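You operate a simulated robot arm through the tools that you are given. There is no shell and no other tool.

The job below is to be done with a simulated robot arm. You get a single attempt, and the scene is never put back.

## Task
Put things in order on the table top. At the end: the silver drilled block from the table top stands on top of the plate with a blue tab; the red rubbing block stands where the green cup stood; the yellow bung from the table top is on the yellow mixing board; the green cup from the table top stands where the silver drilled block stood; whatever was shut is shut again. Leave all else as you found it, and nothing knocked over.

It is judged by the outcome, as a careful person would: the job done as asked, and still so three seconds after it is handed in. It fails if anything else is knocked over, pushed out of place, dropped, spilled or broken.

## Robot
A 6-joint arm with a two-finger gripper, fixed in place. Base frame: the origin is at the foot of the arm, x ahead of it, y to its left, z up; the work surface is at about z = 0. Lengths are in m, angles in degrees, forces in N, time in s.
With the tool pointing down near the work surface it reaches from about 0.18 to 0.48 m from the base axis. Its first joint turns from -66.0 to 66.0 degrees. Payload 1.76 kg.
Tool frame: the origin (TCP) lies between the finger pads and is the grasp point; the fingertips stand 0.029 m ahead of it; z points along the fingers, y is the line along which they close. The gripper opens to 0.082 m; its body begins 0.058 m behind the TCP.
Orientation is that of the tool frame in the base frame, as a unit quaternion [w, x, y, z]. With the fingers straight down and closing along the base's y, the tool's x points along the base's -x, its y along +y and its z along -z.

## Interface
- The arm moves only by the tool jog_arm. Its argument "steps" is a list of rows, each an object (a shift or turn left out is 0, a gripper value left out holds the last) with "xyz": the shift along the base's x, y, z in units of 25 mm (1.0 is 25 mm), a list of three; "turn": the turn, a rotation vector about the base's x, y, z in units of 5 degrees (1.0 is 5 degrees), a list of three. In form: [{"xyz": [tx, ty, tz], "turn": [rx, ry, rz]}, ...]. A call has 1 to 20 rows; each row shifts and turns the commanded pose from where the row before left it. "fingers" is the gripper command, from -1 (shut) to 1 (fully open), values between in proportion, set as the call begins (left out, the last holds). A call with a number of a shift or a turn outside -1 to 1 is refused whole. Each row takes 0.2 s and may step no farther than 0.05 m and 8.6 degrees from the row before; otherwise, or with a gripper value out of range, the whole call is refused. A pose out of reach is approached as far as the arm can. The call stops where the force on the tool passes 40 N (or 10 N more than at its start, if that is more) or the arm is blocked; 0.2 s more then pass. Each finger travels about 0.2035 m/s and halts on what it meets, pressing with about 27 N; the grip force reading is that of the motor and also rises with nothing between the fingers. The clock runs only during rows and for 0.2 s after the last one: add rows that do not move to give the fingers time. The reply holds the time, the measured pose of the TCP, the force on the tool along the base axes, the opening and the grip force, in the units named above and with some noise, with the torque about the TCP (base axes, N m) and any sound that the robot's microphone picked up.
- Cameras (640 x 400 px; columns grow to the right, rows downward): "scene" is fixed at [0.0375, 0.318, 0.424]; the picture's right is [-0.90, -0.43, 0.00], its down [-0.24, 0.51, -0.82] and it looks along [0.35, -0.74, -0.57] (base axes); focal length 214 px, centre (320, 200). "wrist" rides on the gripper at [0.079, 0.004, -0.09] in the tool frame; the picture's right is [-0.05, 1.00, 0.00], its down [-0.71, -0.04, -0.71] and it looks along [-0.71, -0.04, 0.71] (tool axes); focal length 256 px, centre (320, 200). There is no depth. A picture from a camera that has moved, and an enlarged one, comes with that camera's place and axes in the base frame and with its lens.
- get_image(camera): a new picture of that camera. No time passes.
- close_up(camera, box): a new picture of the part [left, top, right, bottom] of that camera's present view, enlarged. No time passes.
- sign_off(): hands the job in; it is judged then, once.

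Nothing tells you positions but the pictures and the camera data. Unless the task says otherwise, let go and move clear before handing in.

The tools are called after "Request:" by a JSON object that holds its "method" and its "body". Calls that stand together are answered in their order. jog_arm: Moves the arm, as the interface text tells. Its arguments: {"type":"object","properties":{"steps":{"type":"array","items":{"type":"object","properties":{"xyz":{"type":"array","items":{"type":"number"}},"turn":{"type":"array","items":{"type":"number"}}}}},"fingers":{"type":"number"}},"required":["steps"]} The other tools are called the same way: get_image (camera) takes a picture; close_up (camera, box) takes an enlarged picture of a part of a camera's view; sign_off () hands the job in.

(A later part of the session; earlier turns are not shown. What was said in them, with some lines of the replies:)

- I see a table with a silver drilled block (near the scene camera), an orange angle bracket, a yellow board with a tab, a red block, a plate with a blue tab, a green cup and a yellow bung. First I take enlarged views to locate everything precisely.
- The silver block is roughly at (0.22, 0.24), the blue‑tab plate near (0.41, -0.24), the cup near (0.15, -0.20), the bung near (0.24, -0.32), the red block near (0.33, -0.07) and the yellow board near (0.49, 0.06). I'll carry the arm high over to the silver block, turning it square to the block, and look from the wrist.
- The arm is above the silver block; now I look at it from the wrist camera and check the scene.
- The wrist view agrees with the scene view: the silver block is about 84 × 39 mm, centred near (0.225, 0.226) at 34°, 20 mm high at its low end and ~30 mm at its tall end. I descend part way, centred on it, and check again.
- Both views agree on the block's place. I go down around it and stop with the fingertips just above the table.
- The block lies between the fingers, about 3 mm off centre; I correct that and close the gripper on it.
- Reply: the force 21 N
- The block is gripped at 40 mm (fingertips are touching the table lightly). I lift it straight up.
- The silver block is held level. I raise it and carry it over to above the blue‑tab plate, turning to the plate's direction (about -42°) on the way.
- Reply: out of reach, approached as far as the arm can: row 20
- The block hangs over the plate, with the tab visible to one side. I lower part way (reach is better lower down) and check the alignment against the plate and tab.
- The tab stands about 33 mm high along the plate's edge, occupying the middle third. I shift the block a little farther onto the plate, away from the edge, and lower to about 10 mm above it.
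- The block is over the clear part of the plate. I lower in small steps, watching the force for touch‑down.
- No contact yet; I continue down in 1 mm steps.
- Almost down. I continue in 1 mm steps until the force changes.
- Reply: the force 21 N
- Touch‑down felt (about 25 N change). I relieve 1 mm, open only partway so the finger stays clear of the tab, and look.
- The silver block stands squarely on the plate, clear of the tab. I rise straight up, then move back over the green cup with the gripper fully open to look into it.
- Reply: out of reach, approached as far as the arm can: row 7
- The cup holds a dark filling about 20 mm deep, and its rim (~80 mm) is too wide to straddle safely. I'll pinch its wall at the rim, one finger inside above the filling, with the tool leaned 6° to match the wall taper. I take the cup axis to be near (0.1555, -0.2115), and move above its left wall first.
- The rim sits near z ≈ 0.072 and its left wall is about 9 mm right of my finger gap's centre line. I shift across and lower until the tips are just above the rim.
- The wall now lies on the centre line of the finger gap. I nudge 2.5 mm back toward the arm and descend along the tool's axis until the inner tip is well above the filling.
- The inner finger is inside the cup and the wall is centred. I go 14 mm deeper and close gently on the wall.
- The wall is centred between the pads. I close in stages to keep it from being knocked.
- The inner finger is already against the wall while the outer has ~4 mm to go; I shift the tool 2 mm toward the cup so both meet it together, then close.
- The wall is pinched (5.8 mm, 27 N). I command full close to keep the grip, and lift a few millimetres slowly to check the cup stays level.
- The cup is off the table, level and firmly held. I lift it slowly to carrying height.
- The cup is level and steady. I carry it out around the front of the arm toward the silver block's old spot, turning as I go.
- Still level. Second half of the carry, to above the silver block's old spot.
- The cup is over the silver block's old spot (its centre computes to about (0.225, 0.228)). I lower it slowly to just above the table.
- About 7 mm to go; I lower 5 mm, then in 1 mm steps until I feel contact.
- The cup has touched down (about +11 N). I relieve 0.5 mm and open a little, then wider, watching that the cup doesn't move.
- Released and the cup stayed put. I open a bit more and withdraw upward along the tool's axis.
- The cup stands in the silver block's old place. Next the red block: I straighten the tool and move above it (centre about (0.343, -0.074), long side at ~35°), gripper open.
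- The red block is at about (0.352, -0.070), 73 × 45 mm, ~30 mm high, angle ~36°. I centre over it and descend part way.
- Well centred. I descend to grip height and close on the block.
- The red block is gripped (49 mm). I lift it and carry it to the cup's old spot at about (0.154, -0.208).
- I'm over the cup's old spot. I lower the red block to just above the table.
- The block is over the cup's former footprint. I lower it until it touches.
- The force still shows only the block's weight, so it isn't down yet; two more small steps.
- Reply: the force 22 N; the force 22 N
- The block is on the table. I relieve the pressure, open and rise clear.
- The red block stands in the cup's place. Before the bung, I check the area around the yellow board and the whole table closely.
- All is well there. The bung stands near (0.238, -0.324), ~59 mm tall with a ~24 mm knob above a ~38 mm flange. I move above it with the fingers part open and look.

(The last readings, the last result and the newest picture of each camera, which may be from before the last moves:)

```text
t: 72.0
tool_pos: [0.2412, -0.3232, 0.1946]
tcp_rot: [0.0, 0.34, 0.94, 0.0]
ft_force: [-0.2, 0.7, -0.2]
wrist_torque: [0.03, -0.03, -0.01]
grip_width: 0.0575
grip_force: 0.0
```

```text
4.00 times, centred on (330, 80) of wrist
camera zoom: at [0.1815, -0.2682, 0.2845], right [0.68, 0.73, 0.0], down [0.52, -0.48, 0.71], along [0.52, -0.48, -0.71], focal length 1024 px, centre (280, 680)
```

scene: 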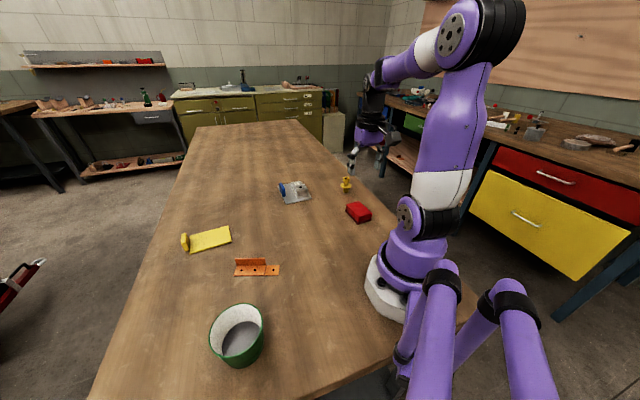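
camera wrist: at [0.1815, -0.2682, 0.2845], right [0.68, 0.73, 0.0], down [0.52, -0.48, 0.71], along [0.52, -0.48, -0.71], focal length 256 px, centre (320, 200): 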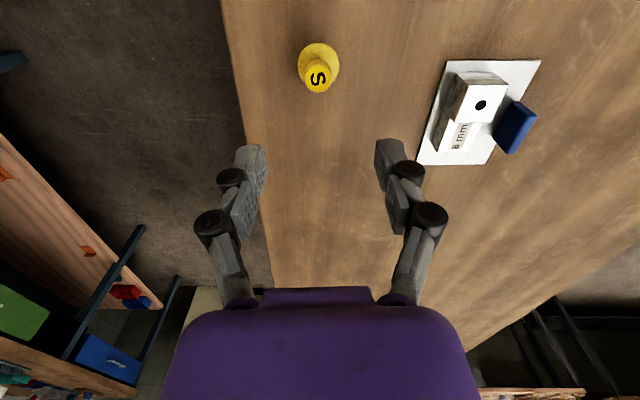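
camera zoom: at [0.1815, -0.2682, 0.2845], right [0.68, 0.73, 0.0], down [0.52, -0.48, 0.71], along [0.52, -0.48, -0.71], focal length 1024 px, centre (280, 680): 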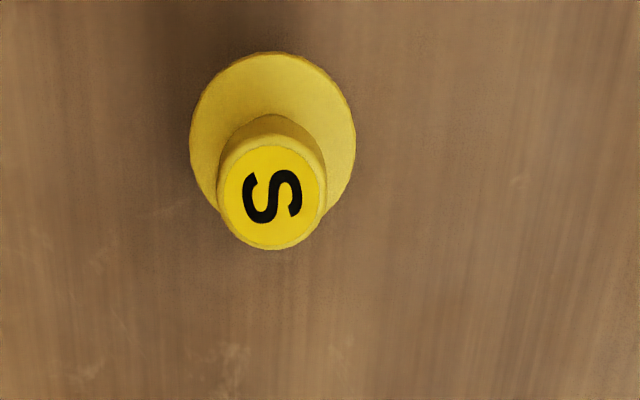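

The bung is nearly under the tool (about 2 mm off). I correct and descend to just above its knob.

Request:
{"method": "jog_arm", "body": {"steps": [{"xyz": [-0.049, -0.053, -0.5]}, {"xyz": [0, 0, -1]}, {"xyz": [0, 0, -1]}, {"xyz": [0, 0, -0.88]}, {"xyz": [0, 0, 0]}]}}

Request:
{"method": "get_image", "body": {"camera": "wrist"}}

Request:
{"method": "close_up", "body": {"camera": "scene", "box": [310, 130, 390, 200]}}

```text
t: 73.2
tool_pos: [0.2404, -0.3237, 0.109]
tcp_rot: [0.0, 0.34, 0.94, 0.001]
ft_force: [-0.7, -0.4, -0.1]
wrist_torque: [0.0, 0.0, -0.03]
grip_width: 0.0574
grip_force: 0.1
```

```text
taken
camera wrist: at [0.1807, -0.2705, 0.1991], right [0.68, 0.73, 0.0], down [0.52, -0.48, 0.71], along [0.52, -0.48, -0.71], focal length 256 px, centre (320, 200)
```

wrist: 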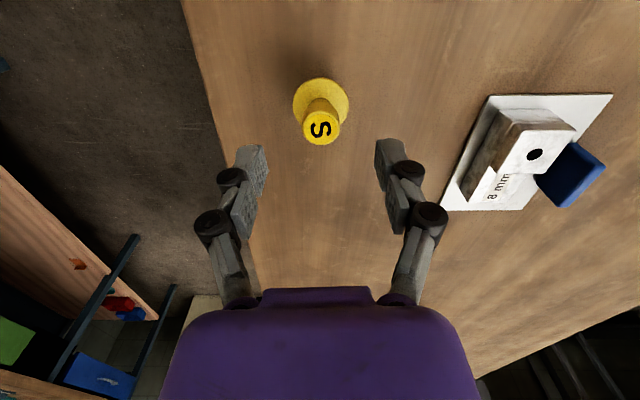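

```text
5.71 times, centred on (350, 165) of scene
camera zoom: at [0.0375, 0.318, 0.424], right [-0.9, -0.43, 0.0], down [-0.24, 0.51, -0.82], along [0.35, -0.74, -0.57], focal length 1226 px, centre (149, 400)
```

zoom: 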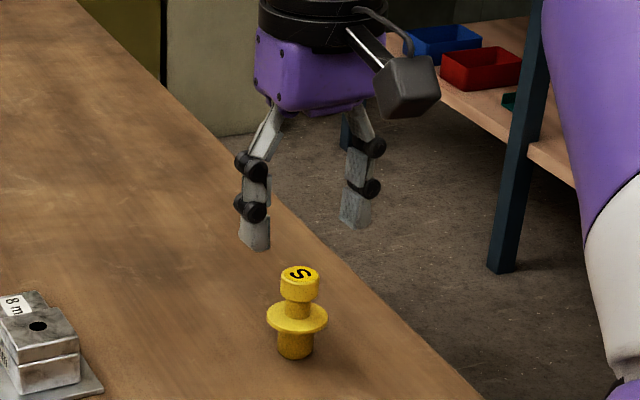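

Centred. I descend so the pads straddle the knob with the tips above the flange, then close gently.

Request:
{"method": "jog_arm", "body": {"steps": [{"xyz": [0, 0, -0.5]}, {"xyz": [0, 0, -0.5]}, {"xyz": [0, 0, -0.44]}, {"xyz": [0, 0, 0]}]}}

Request:
{"method": "get_image", "body": {"camera": "wrist"}}

Request:
{"method": "close_up", "body": {"camera": "scene", "box": [320, 150, 384, 200]}}

```text
t: 74.2
tool_pos: [0.2394, -0.3241, 0.0735]
tcp_rot: [-0.001, 0.34, 0.94, 0.0]
ft_force: [0.3, 0.2, 0.9]
wrist_torque: [0.03, -0.03, -0.02]
grip_width: 0.0575
grip_force: 0.0
```

```text
taken
camera wrist: at [0.1805, -0.2696, 0.1627], right [0.68, 0.73, 0.0], down [0.52, -0.48, 0.71], along [0.52, -0.48, -0.71], focal length 256 px, centre (320, 200)
```

wrist: 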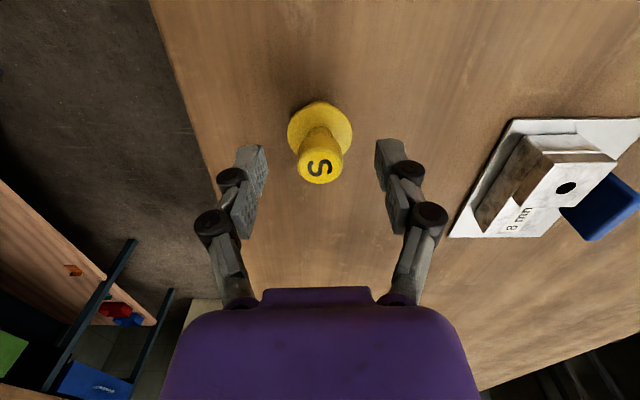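

```text
8.00 times, centred on (352, 175) of scene
camera zoom: at [0.0375, 0.318, 0.424], right [-0.9, -0.43, 0.0], down [-0.24, 0.51, -0.82], along [0.35, -0.74, -0.57], focal length 1716 px, centre (64, 400)
```

zoom: 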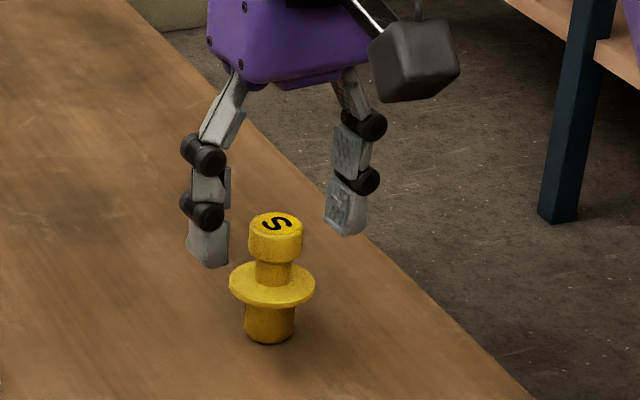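

Request:
{"method": "jog_arm", "body": {"steps": [{"xyz": [0, 0, -0.06]}, {"xyz": [0, 0, 0]}], "fingers": -0.3}}

Request:
{"method": "jog_arm", "body": {"steps": [{"xyz": [0, 0, 0]}, {"xyz": [0, 0, 0]}, {"xyz": [0, 0, 0]}], "fingers": -1}}

Request:
{"method": "close_up", "body": {"camera": "wrist", "box": [220, 80, 420, 205]}}

Request:
{"method": "close_up", "body": {"camera": "scene", "box": [320, 150, 384, 200]}}

```text
t: 74.8
tool_pos: [0.2388, -0.3237, 0.0723]
tcp_rot: [0.0, 0.34, 0.94, 0.0]
ft_force: [0.5, 0.1, -0.1]
wrist_torque: [0.01, 0.0, 0.02]
grip_width: 0.0286
grip_force: 0.1
```

```text
t: 75.6
tool_pos: [0.238, -0.3249, 0.0711]
tcp_rot: [-0.001, 0.34, 0.94, 0.0]
ft_force: [-0.4, -0.3, 3.1]
wrist_torque: [-0.01, -0.02, -0.01]
grip_width: 0.022
grip_force: 27.3
```

```text
3.20 times, centred on (320, 142) of wrist
camera zoom: at [0.1804, -0.2701, 0.1618], right [0.68, 0.73, 0.0], down [0.52, -0.48, 0.71], along [0.52, -0.48, -0.71], focal length 819 px, centre (320, 384)
```

zoom: 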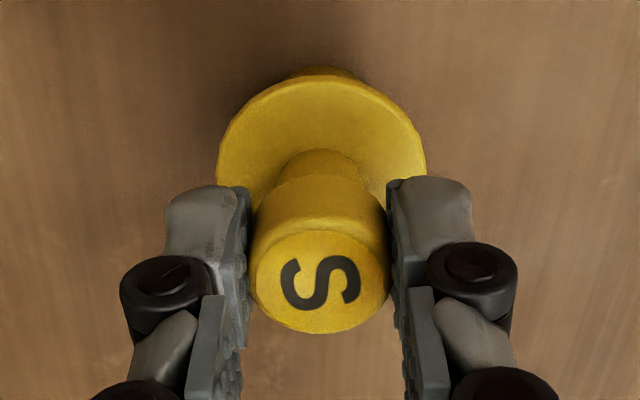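

```text
8.00 times, centred on (352, 175) of scene
camera zoom: at [0.0375, 0.318, 0.424], right [-0.9, -0.43, 0.0], down [-0.24, 0.51, -0.82], along [0.35, -0.74, -0.57], focal length 1716 px, centre (64, 400)
```

zoom: 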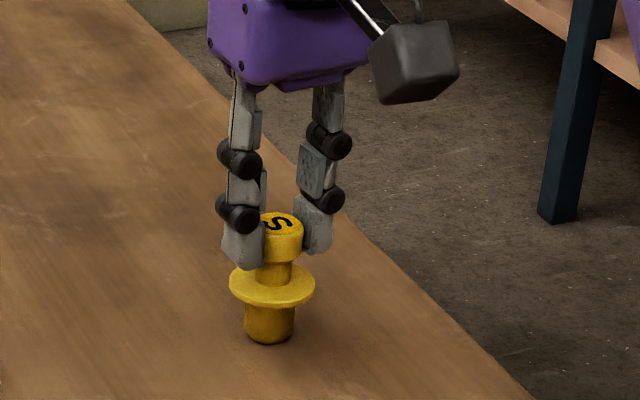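

The knob is gripped (22 mm) above the flange. I lift it straight up.

Request:
{"method": "jog_arm", "body": {"steps": [{"xyz": [0, 0, 0.3]}, {"xyz": [0, 0, 0.6]}, {"xyz": [0, 0, 0.8]}, {"xyz": [0, 0, 0.8]}, {"xyz": [0, 0, 0.6]}, {"xyz": [0, 0, 0]}]}}

Request:
{"method": "get_image", "body": {"camera": "wrist"}}

Request:
{"method": "close_up", "body": {"camera": "scene", "box": [310, 110, 400, 200]}}

```text
t: 77.0
tool_pos: [0.2388, -0.3241, 0.1496]
tcp_rot: [0.0, 0.34, 0.94, 0.0]
ft_force: [-0.4, 0.1, -1.2]
wrist_torque: [0.03, 0.01, -0.02]
grip_width: 0.0221
grip_force: 27.1
```

```text
taken
camera wrist: at [0.1803, -0.2708, 0.2402], right [0.68, 0.73, 0.0], down [0.52, -0.48, 0.71], along [0.52, -0.48, -0.71], focal length 256 px, centre (320, 200)
```

wrist: 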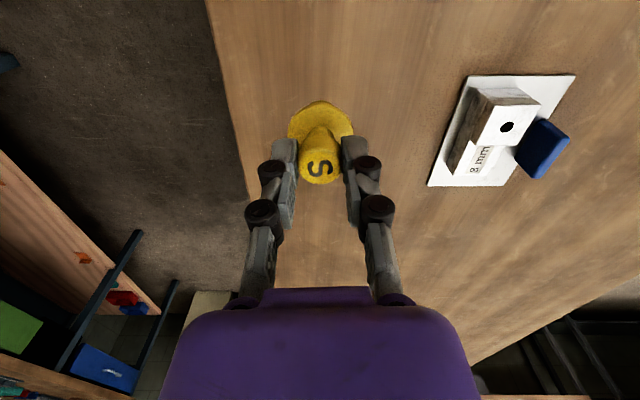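

```text
4.44 times, centred on (355, 155) of scene
camera zoom: at [0.0375, 0.318, 0.424], right [-0.9, -0.43, 0.0], down [-0.24, 0.51, -0.82], along [0.35, -0.74, -0.57], focal length 953 px, centre (164, 400)
```

zoom: 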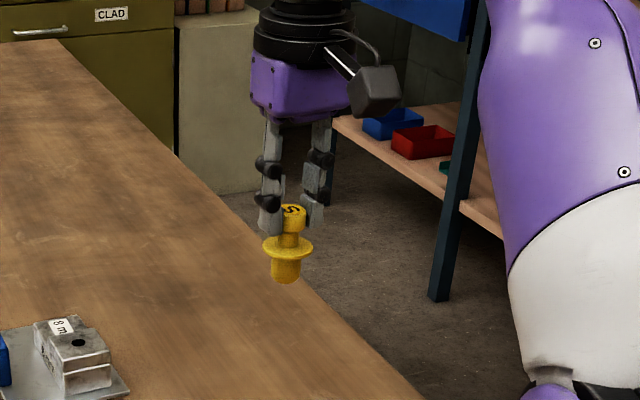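

The bung is held upright. I carry it toward the yellow board, stopping short of it first (staying within reach).

Request:
{"method": "jog_arm", "body": {"steps": [{"xyz": [0.404, 0.833, 0], "turn": [0, 0, 0.51]}, {"xyz": [0.404, 0.833, 0], "turn": [0, 0, 0.51]}, {"xyz": [0.404, 0.833, 0], "turn": [0, 0, 0.51]}, {"xyz": [0.404, 0.833, 0], "turn": [0, 0, 0.51]}, {"xyz": [0.404, 0.833, 0], "turn": [0, 0, 0.51]}, {"xyz": [0.404, 0.833, 0], "turn": [0, 0, 0.51]}, {"xyz": [0.404, 0.833, 0], "turn": [0, 0, 0.51]}, {"xyz": [0.404, 0.833, 0], "turn": [0, 0, 0.51]}, {"xyz": [0.404, 0.833, 0], "turn": [0, 0, 0.51]}, {"xyz": [0.404, 0.833, 0], "turn": [0, 0, 0.51]}, {"xyz": [0.404, 0.833, 0], "turn": [0, 0, 0.51]}, {"xyz": [0.404, 0.833, 0], "turn": [0, 0, 0.51]}, {"xyz": [0.404, 0.833, 0], "turn": [0, 0, 0.51]}, {"xyz": [0.404, 0.833, 0], "turn": [0, 0, 0.51]}, {"xyz": [0.404, 0.833, 0], "turn": [0, 0, 0.51]}, {"xyz": [0.404, 0.833, 0], "turn": [0, 0, 0.51]}, {"xyz": [0.404, 0.833, 0], "turn": [0, 0, 0.51]}, {"xyz": [0.404, 0.833, 0], "turn": [0, 0, 0.51]}, {"xyz": [0, 0, 0]}]}}

Request:
{"method": "get_image", "body": {"camera": "wrist"}}

Request:
{"method": "get_image", "body": {"camera": "scene"}}

```text
t: 81.0
tool_pos: [0.4215, 0.0502, 0.1494]
tcp_rot: [-0.001, -0.053, 0.999, 0.001]
ft_force: [0.3, 0.0, -0.9]
wrist_torque: [0.0, -0.03, 0.0]
grip_width: 0.022
grip_force: 27.4
```

```text
taken
camera wrist: at [0.3411, 0.0469, 0.2396], right [-0.05, 1.0, 0.0], down [0.71, 0.04, 0.71], along [0.71, 0.04, -0.71], focal length 256 px, centre (320, 200)
```

wrist: 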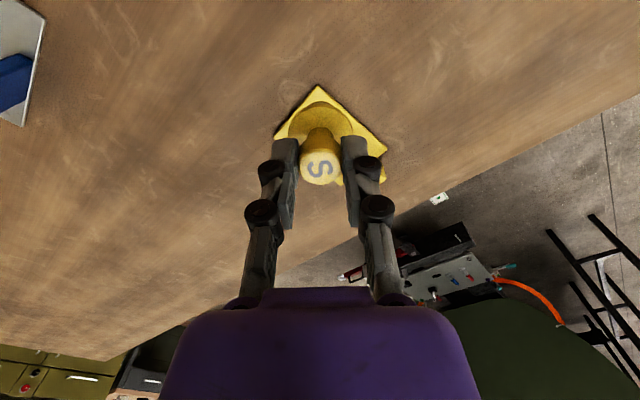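

```text
taken
```

scene: 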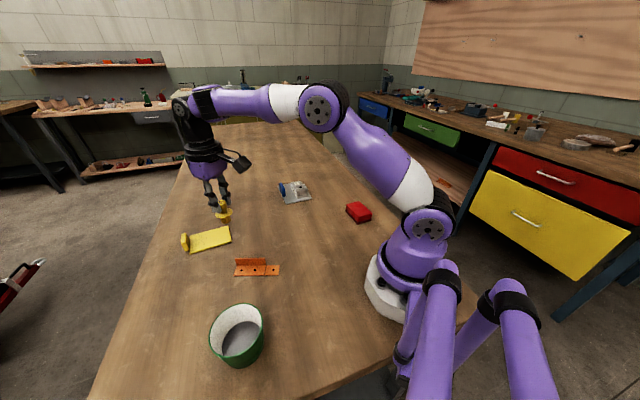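

The board's corners agree with my estimates. I lower to about 30 mm over the board and move out over its surface, aiming for (0.4645, 0.0565).

Request:
{"method": "jog_arm", "body": {"steps": [{"xyz": [0, 0, -0.6]}, {"xyz": [0, 0, -0.6]}, {"xyz": [0, 0, -0.58]}, {"xyz": [0.6, 0.07, 0]}, {"xyz": [0.6, 0.07, 0]}, {"xyz": [0.576, 0.07, 0]}, {"xyz": [0, 0, 0]}]}}

Request:
{"method": "get_image", "body": {"camera": "wrist"}}

Request:
{"method": "close_up", "body": {"camera": "scene", "box": [165, 190, 261, 260]}}

```text
t: 82.6
tool_pos: [0.4665, 0.0548, 0.1066]
tcp_rot: [-0.001, -0.053, 0.999, 0.0]
ft_force: [-0.4, 0.4, -0.8]
wrist_torque: [0.01, -0.02, -0.01]
grip_width: 0.0218
grip_force: 26.5
```

```text
taken
camera wrist: at [0.386, 0.0513, 0.1959], right [-0.05, 1.0, 0.0], down [0.71, 0.04, 0.71], along [0.71, 0.04, -0.71], focal length 256 px, centre (320, 200)
```

wrist: 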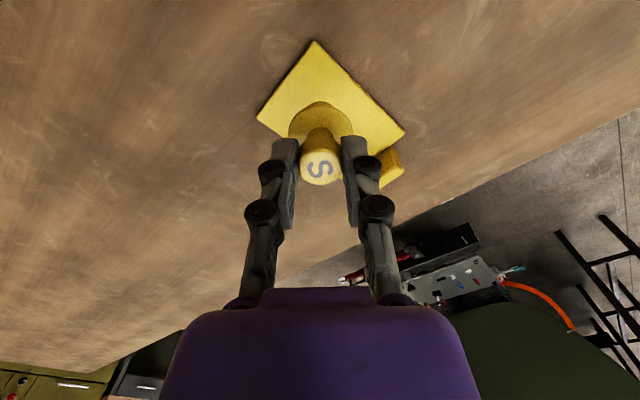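

```text
5.71 times, centred on (213, 225) of scene
camera zoom: at [0.0375, 0.318, 0.424], right [-0.9, -0.43, 0.0], down [-0.24, 0.51, -0.82], along [0.35, -0.74, -0.57], focal length 1226 px, centre (931, 57)
```

zoom: 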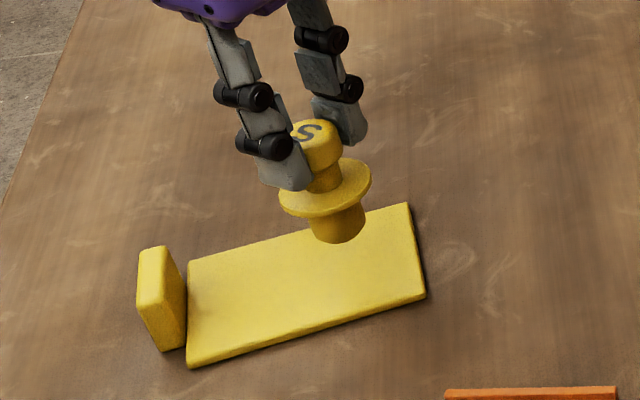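

Reached, and the bung hangs over the board's near half. I lower toward the board, then in small steps to contact.

Request:
{"method": "jog_arm", "body": {"steps": [{"xyz": [0, 0, -0.4]}, {"xyz": [0, 0, -0.3]}, {"xyz": [0, 0, -0.16]}, {"xyz": [0, 0, 0]}]}}

Request:
{"method": "close_up", "body": {"camera": "scene", "box": [165, 190, 261, 260]}}

Request:
{"method": "get_image", "body": {"camera": "wrist"}}

```text
t: 83.6
tool_pos: [0.4662, 0.0538, 0.0842]
tcp_rot: [0.0, -0.053, 0.999, 0.0]
ft_force: [-1.3, -0.2, 0.8]
wrist_torque: [-0.02, 0.0, -0.02]
grip_width: 0.022
grip_force: 27.3
```

```text
5.71 times, centred on (213, 225) of scene
camera zoom: at [0.0375, 0.318, 0.424], right [-0.9, -0.43, 0.0], down [-0.24, 0.51, -0.82], along [0.35, -0.74, -0.57], focal length 1226 px, centre (931, 57)
```

zoom: 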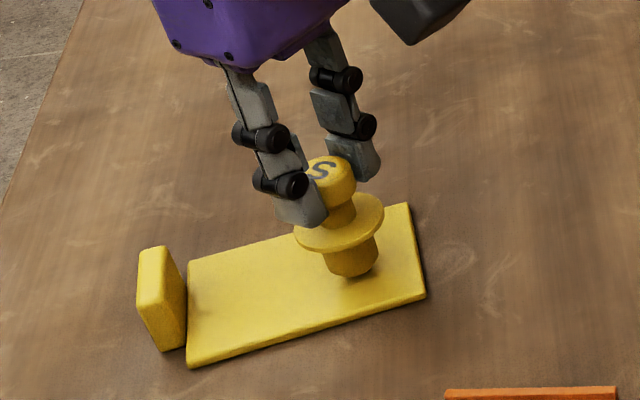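

```text
taken
camera wrist: at [0.386, 0.0507, 0.174], right [-0.05, 1.0, 0.0], down [0.71, 0.04, 0.71], along [0.71, 0.04, -0.71], focal length 256 px, centre (320, 200)
```

wrist: 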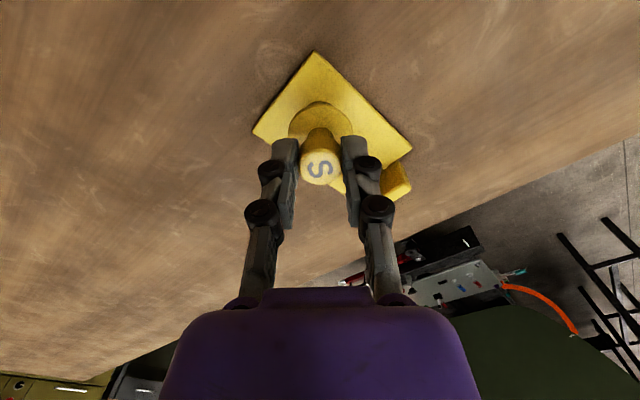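

Request:
{"method": "jog_arm", "body": {"steps": [{"xyz": [0, 0, -0.06]}, {"xyz": [0, 0, 0]}]}}

Request:
{"method": "jog_arm", "body": {"steps": [{"xyz": [0, 0, -0.04]}, {"xyz": [0, 0, 0]}]}}

Request:
{"method": "jog_arm", "body": {"steps": [{"xyz": [0, 0, -0.04]}, {"xyz": [0, 0, 0]}]}}

Request:
{"method": "jog_arm", "body": {"steps": [{"xyz": [0, 0, -0.03]}, {"xyz": [0, 0, 0]}]}}

```text
t: 84.2
tool_pos: [0.4657, 0.0535, 0.0824]
tcp_rot: [0.0, -0.053, 0.999, -0.001]
ft_force: [0.0, -0.1, -1.1]
wrist_torque: [0.01, -0.03, -0.02]
grip_width: 0.0222
grip_force: 27.1
```

```text
t: 84.8
tool_pos: [0.4653, 0.0548, 0.0815]
tcp_rot: [0.0, -0.054, 0.999, 0.0]
ft_force: [0.7, -0.4, 0.1]
wrist_torque: [0.02, 0.0, -0.03]
grip_width: 0.0217
grip_force: 26.9
```

```text
t: 85.4
tool_pos: [0.4653, 0.0545, 0.0816]
tcp_rot: [-0.001, -0.053, 0.999, 0.0]
ft_force: [-0.5, 0.3, -0.1]
wrist_torque: [0.0, 0.0, 0.02]
grip_width: 0.0219
grip_force: 27.0
```

```text
t: 86.0
tool_pos: [0.4662, 0.0551, 0.0793]
tcp_rot: [0.0, -0.053, 0.999, 0.001]
ft_force: [-0.6, 0.1, -0.4]
wrist_torque: [0.02, -0.01, 0.0]
grip_width: 0.0218
grip_force: 27.2
```

No contact yet; I continue in small steps.

Request:
{"method": "jog_arm", "body": {"steps": [{"xyz": [0, 0, -0.03]}, {"xyz": [0, 0, 0]}]}}

Request:
{"method": "jog_arm", "body": {"steps": [{"xyz": [0, 0, -0.03]}, {"xyz": [0, 0, 0]}]}}

Request:
{"method": "close_up", "body": {"camera": "scene", "box": [189, 200, 253, 250]}}

```text
t: 86.6
tool_pos: [0.4669, 0.0539, 0.0787]
tcp_rot: [0.0, -0.054, 0.999, 0.0]
ft_force: [0.2, 0.6, -0.8]
wrist_torque: [-0.01, 0.0, -0.04]
grip_width: 0.0221
grip_force: 26.9
```

```text
t: 87.2
tool_pos: [0.4662, 0.0566, 0.0784]
tcp_rot: [0.0, -0.054, 0.999, 0.0]
ft_force: [-0.4, 0.0, 0.3]
wrist_torque: [0.04, -0.01, -0.01]
grip_width: 0.0218
grip_force: 27.0
```

```text
8.00 times, centred on (221, 225) of scene
camera zoom: at [0.0375, 0.318, 0.424], right [-0.9, -0.43, 0.0], down [-0.24, 0.51, -0.82], along [0.35, -0.74, -0.57], focal length 1716 px, centre (1112, 0)
```

zoom: 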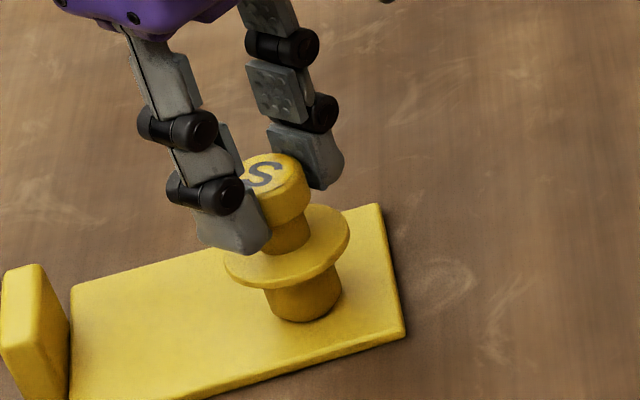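

Request:
{"method": "jog_arm", "body": {"steps": [{"xyz": [0, 0, -0.03]}, {"xyz": [0, 0, 0]}]}}

Request:
{"method": "jog_arm", "body": {"steps": [{"xyz": [0, 0, -0.03]}, {"xyz": [0, 0, 0]}]}}

```text
t: 87.8
tool_pos: [0.4668, 0.0555, 0.0782]
tcp_rot: [0.0, -0.053, 0.999, 0.0]
ft_force: [0.2, -0.6, 3.0]
wrist_torque: [-0.06, -0.01, 0.02]
grip_width: 0.0216
grip_force: 27.3
```

```text
t: 88.4
tool_pos: [0.4681, 0.055, 0.0773]
tcp_rot: [0.001, -0.053, 0.999, 0.0]
ft_force: [-1.9, 2.1, 13.1]
wrist_torque: [0.06, 0.12, 0.0]
grip_width: 0.0219
grip_force: 27.2
```

Contact (13 N). I relieve slightly, then open a little and check that the bung stands by itself.

Request:
{"method": "jog_arm", "body": {"steps": [{"xyz": [0, 0, 0.025]}, {"xyz": [0, 0, 0]}]}}

Request:
{"method": "jog_arm", "body": {"steps": [{"xyz": [0, 0, 0]}, {"xyz": [0, 0, 0]}, {"xyz": [0, 0, 0]}], "fingers": -0.25}}

Request:
{"method": "close_up", "body": {"camera": "scene", "box": [189, 200, 253, 250]}}

Request:
{"method": "close_up", "body": {"camera": "wrist", "box": [220, 50, 420, 205]}}

```text
t: 89.0
tool_pos: [0.4673, 0.0554, 0.0793]
tcp_rot: [0.001, -0.052, 0.999, 0.001]
ft_force: [2.0, -0.2, 9.5]
wrist_torque: [-0.09, -0.21, 0.0]
grip_width: 0.0221
grip_force: 27.0
```

```text
t: 89.8
tool_pos: [0.4657, 0.054, 0.0772]
tcp_rot: [0.0, -0.053, 0.999, 0.0]
ft_force: [0.2, -0.8, 0.6]
wrist_torque: [0.02, 0.03, 0.0]
grip_width: 0.0311
grip_force: 0.1
```

```text
8.00 times, centred on (221, 225) of scene
camera zoom: at [0.0375, 0.318, 0.424], right [-0.9, -0.43, 0.0], down [-0.24, 0.51, -0.82], along [0.35, -0.74, -0.57], focal length 1716 px, centre (1112, 0)
```

zoom: 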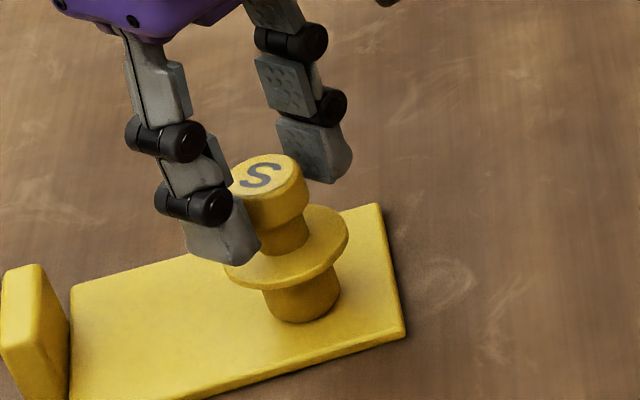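

```text
2.58 times, centred on (320, 128) of wrist
camera zoom: at [0.3861, 0.0517, 0.1672], right [-0.05, 1.0, 0.0], down [0.71, 0.04, 0.71], along [0.71, 0.04, -0.71], focal length 661 px, centre (320, 387)
```

zoom: 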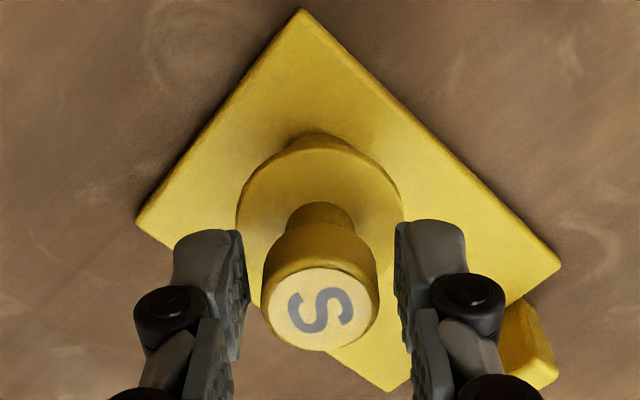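

The bung stands upright on the board. I open further, rise straight until clear of the knob, then move back toward the arm and up.

Request:
{"method": "jog_arm", "body": {"steps": [{"xyz": [0, 0, 0]}, {"xyz": [0, 0, 0]}], "fingers": 0.1}}

Request:
{"method": "jog_arm", "body": {"steps": [{"xyz": [0, 0, 0.3]}, {"xyz": [0, 0, 0.6]}, {"xyz": [0, 0, 0.7]}, {"xyz": [0, 0, 0.5]}, {"xyz": [-0.5, 0, 0.3]}, {"xyz": [-0.8, 0, 0.5]}, {"xyz": [-0.8, 0, 0.6]}, {"xyz": [-0.8, 0, 0.8]}, {"xyz": [-0.8, 0, 0.8]}, {"xyz": [-0.8, -0.4, 0.6]}, {"xyz": [0, 0, 0]}]}}

Request:
{"method": "get_image", "body": {"camera": "scene"}}

Request:
{"method": "get_image", "body": {"camera": "wrist"}}

```text
t: 90.4
tool_pos: [0.4657, 0.0558, 0.0775]
tcp_rot: [0.001, -0.054, 0.999, 0.0]
ft_force: [-0.2, 0.1, 0.4]
wrist_torque: [0.03, -0.06, 0.01]
grip_width: 0.0452
grip_force: 0.1
```

```text
t: 92.8
tool_pos: [0.3598, 0.0457, 0.221]
tcp_rot: [0.0, -0.053, 0.999, 0.0]
ft_force: [0.2, -0.1, 0.8]
wrist_torque: [0.02, 0.0, 0.0]
grip_width: 0.0452
grip_force: 0.1
out of reach, approached as far as the arm can: row 5, 6
```

```text
taken
```

scene: 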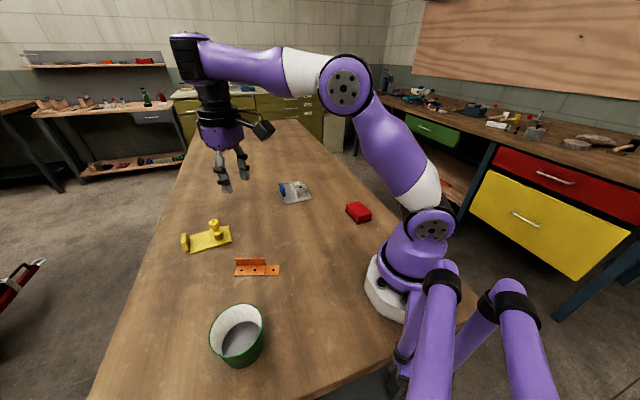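

```text
taken
camera wrist: at [0.2799, 0.0416, 0.3112], right [-0.05, 1.0, 0.0], down [0.71, 0.04, 0.71], along [0.71, 0.04, -0.71], focal length 256 px, centre (320, 200)
```

wrist: 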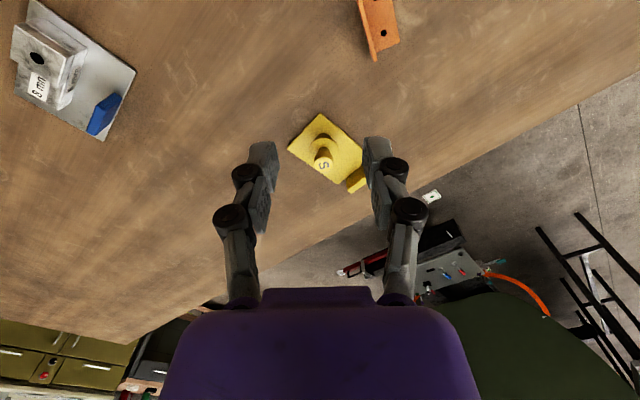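

Everything appears placed: silver block on the blue‑tab plate, red block at the cup's old spot, bung on the yellow board, cup at the silver block's old spot; nothing was opened. I take one last close look at each before handing in.

Request:
{"method": "close_up", "body": {"camera": "scene", "box": [250, 160, 390, 247]}}

Request:
{"method": "close_up", "body": {"camera": "scene", "box": [160, 205, 320, 380]}}

Request:
{"method": "close_up", "body": {"camera": "wrist", "box": [0, 0, 160, 140]}}

```text
4.57 times, centred on (320, 204) of scene
camera zoom: at [0.0375, 0.318, 0.424], right [-0.9, -0.43, 0.0], down [-0.24, 0.51, -0.82], along [0.35, -0.74, -0.57], focal length 980 px, centre (320, 184)
```

zoom: 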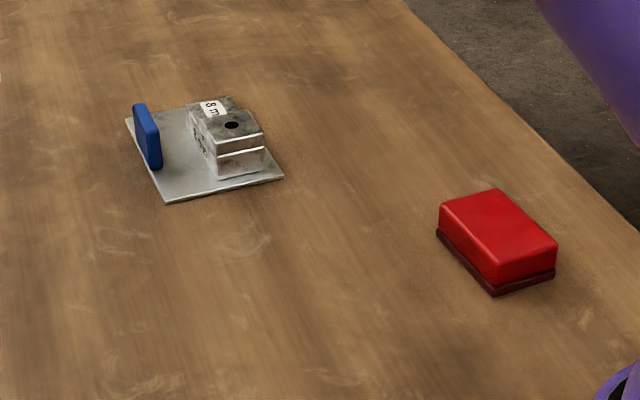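

```text
2.29 times, centred on (240, 292) of scene
camera zoom: at [0.0375, 0.318, 0.424], right [-0.9, -0.43, 0.0], down [-0.24, 0.51, -0.82], along [0.35, -0.74, -0.57], focal length 490 px, centre (503, -11)
```

zoom: 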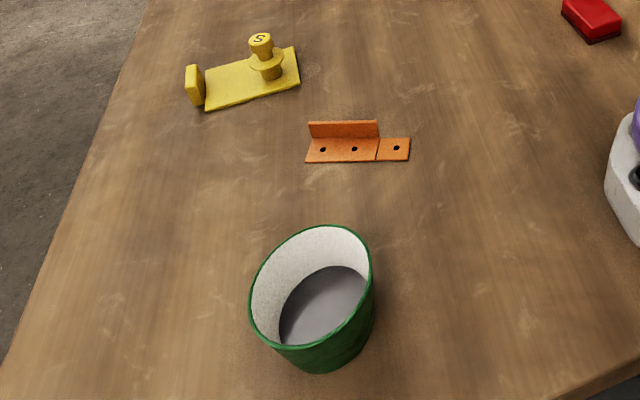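

```text
2.86 times, centred on (80, 70) of wrist
camera zoom: at [0.2799, 0.0416, 0.3112], right [-0.05, 1.0, 0.0], down [0.71, 0.04, 0.71], along [0.71, 0.04, -0.71], focal length 731 px, centre (1006, 571)
```

zoom: 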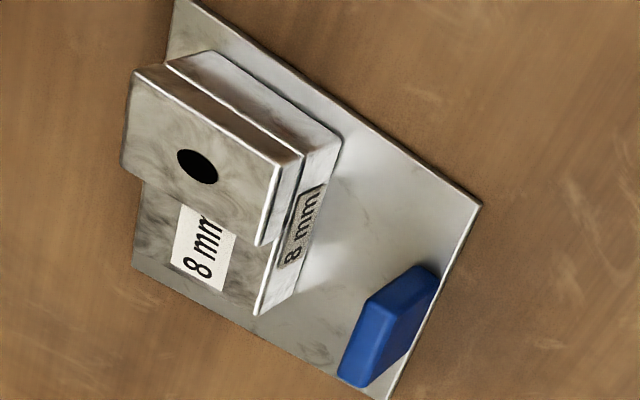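

All four objects stand where they were asked to be. The bracket, plate and board are unmoved, nothing has spilled, and the arm is clear, so I hand the job in.

Request:
{"method": "sign_off", "body": {}}

```text
The job is handed in.
```

I've handed the job in with all four pieces where you asked. My last camera check showed everything upright and no spill.

- **Silver drilled block:** it stands flat on the plate with the blue tab, clear of the tab.
- **Green cup:** it stands where the silver block stood, within a few millimetres. It was holding a dark filling, so I lifted it by its wall and kept it level the whole way.
- **Red rubbing block:** it stands where the cup stood, to within about 5 mm. I turned it to suit the arm, so it no longer lies at its original angle.
- **Yellow bung:** it stands upright on the near half of the yellow mixing board. The middle of the board was out of the arm's reach.

I didn't open anything, so there was nothing to shut again. The orange bracket, the plate and the board look unmoved, and the arm is clear of the table items.
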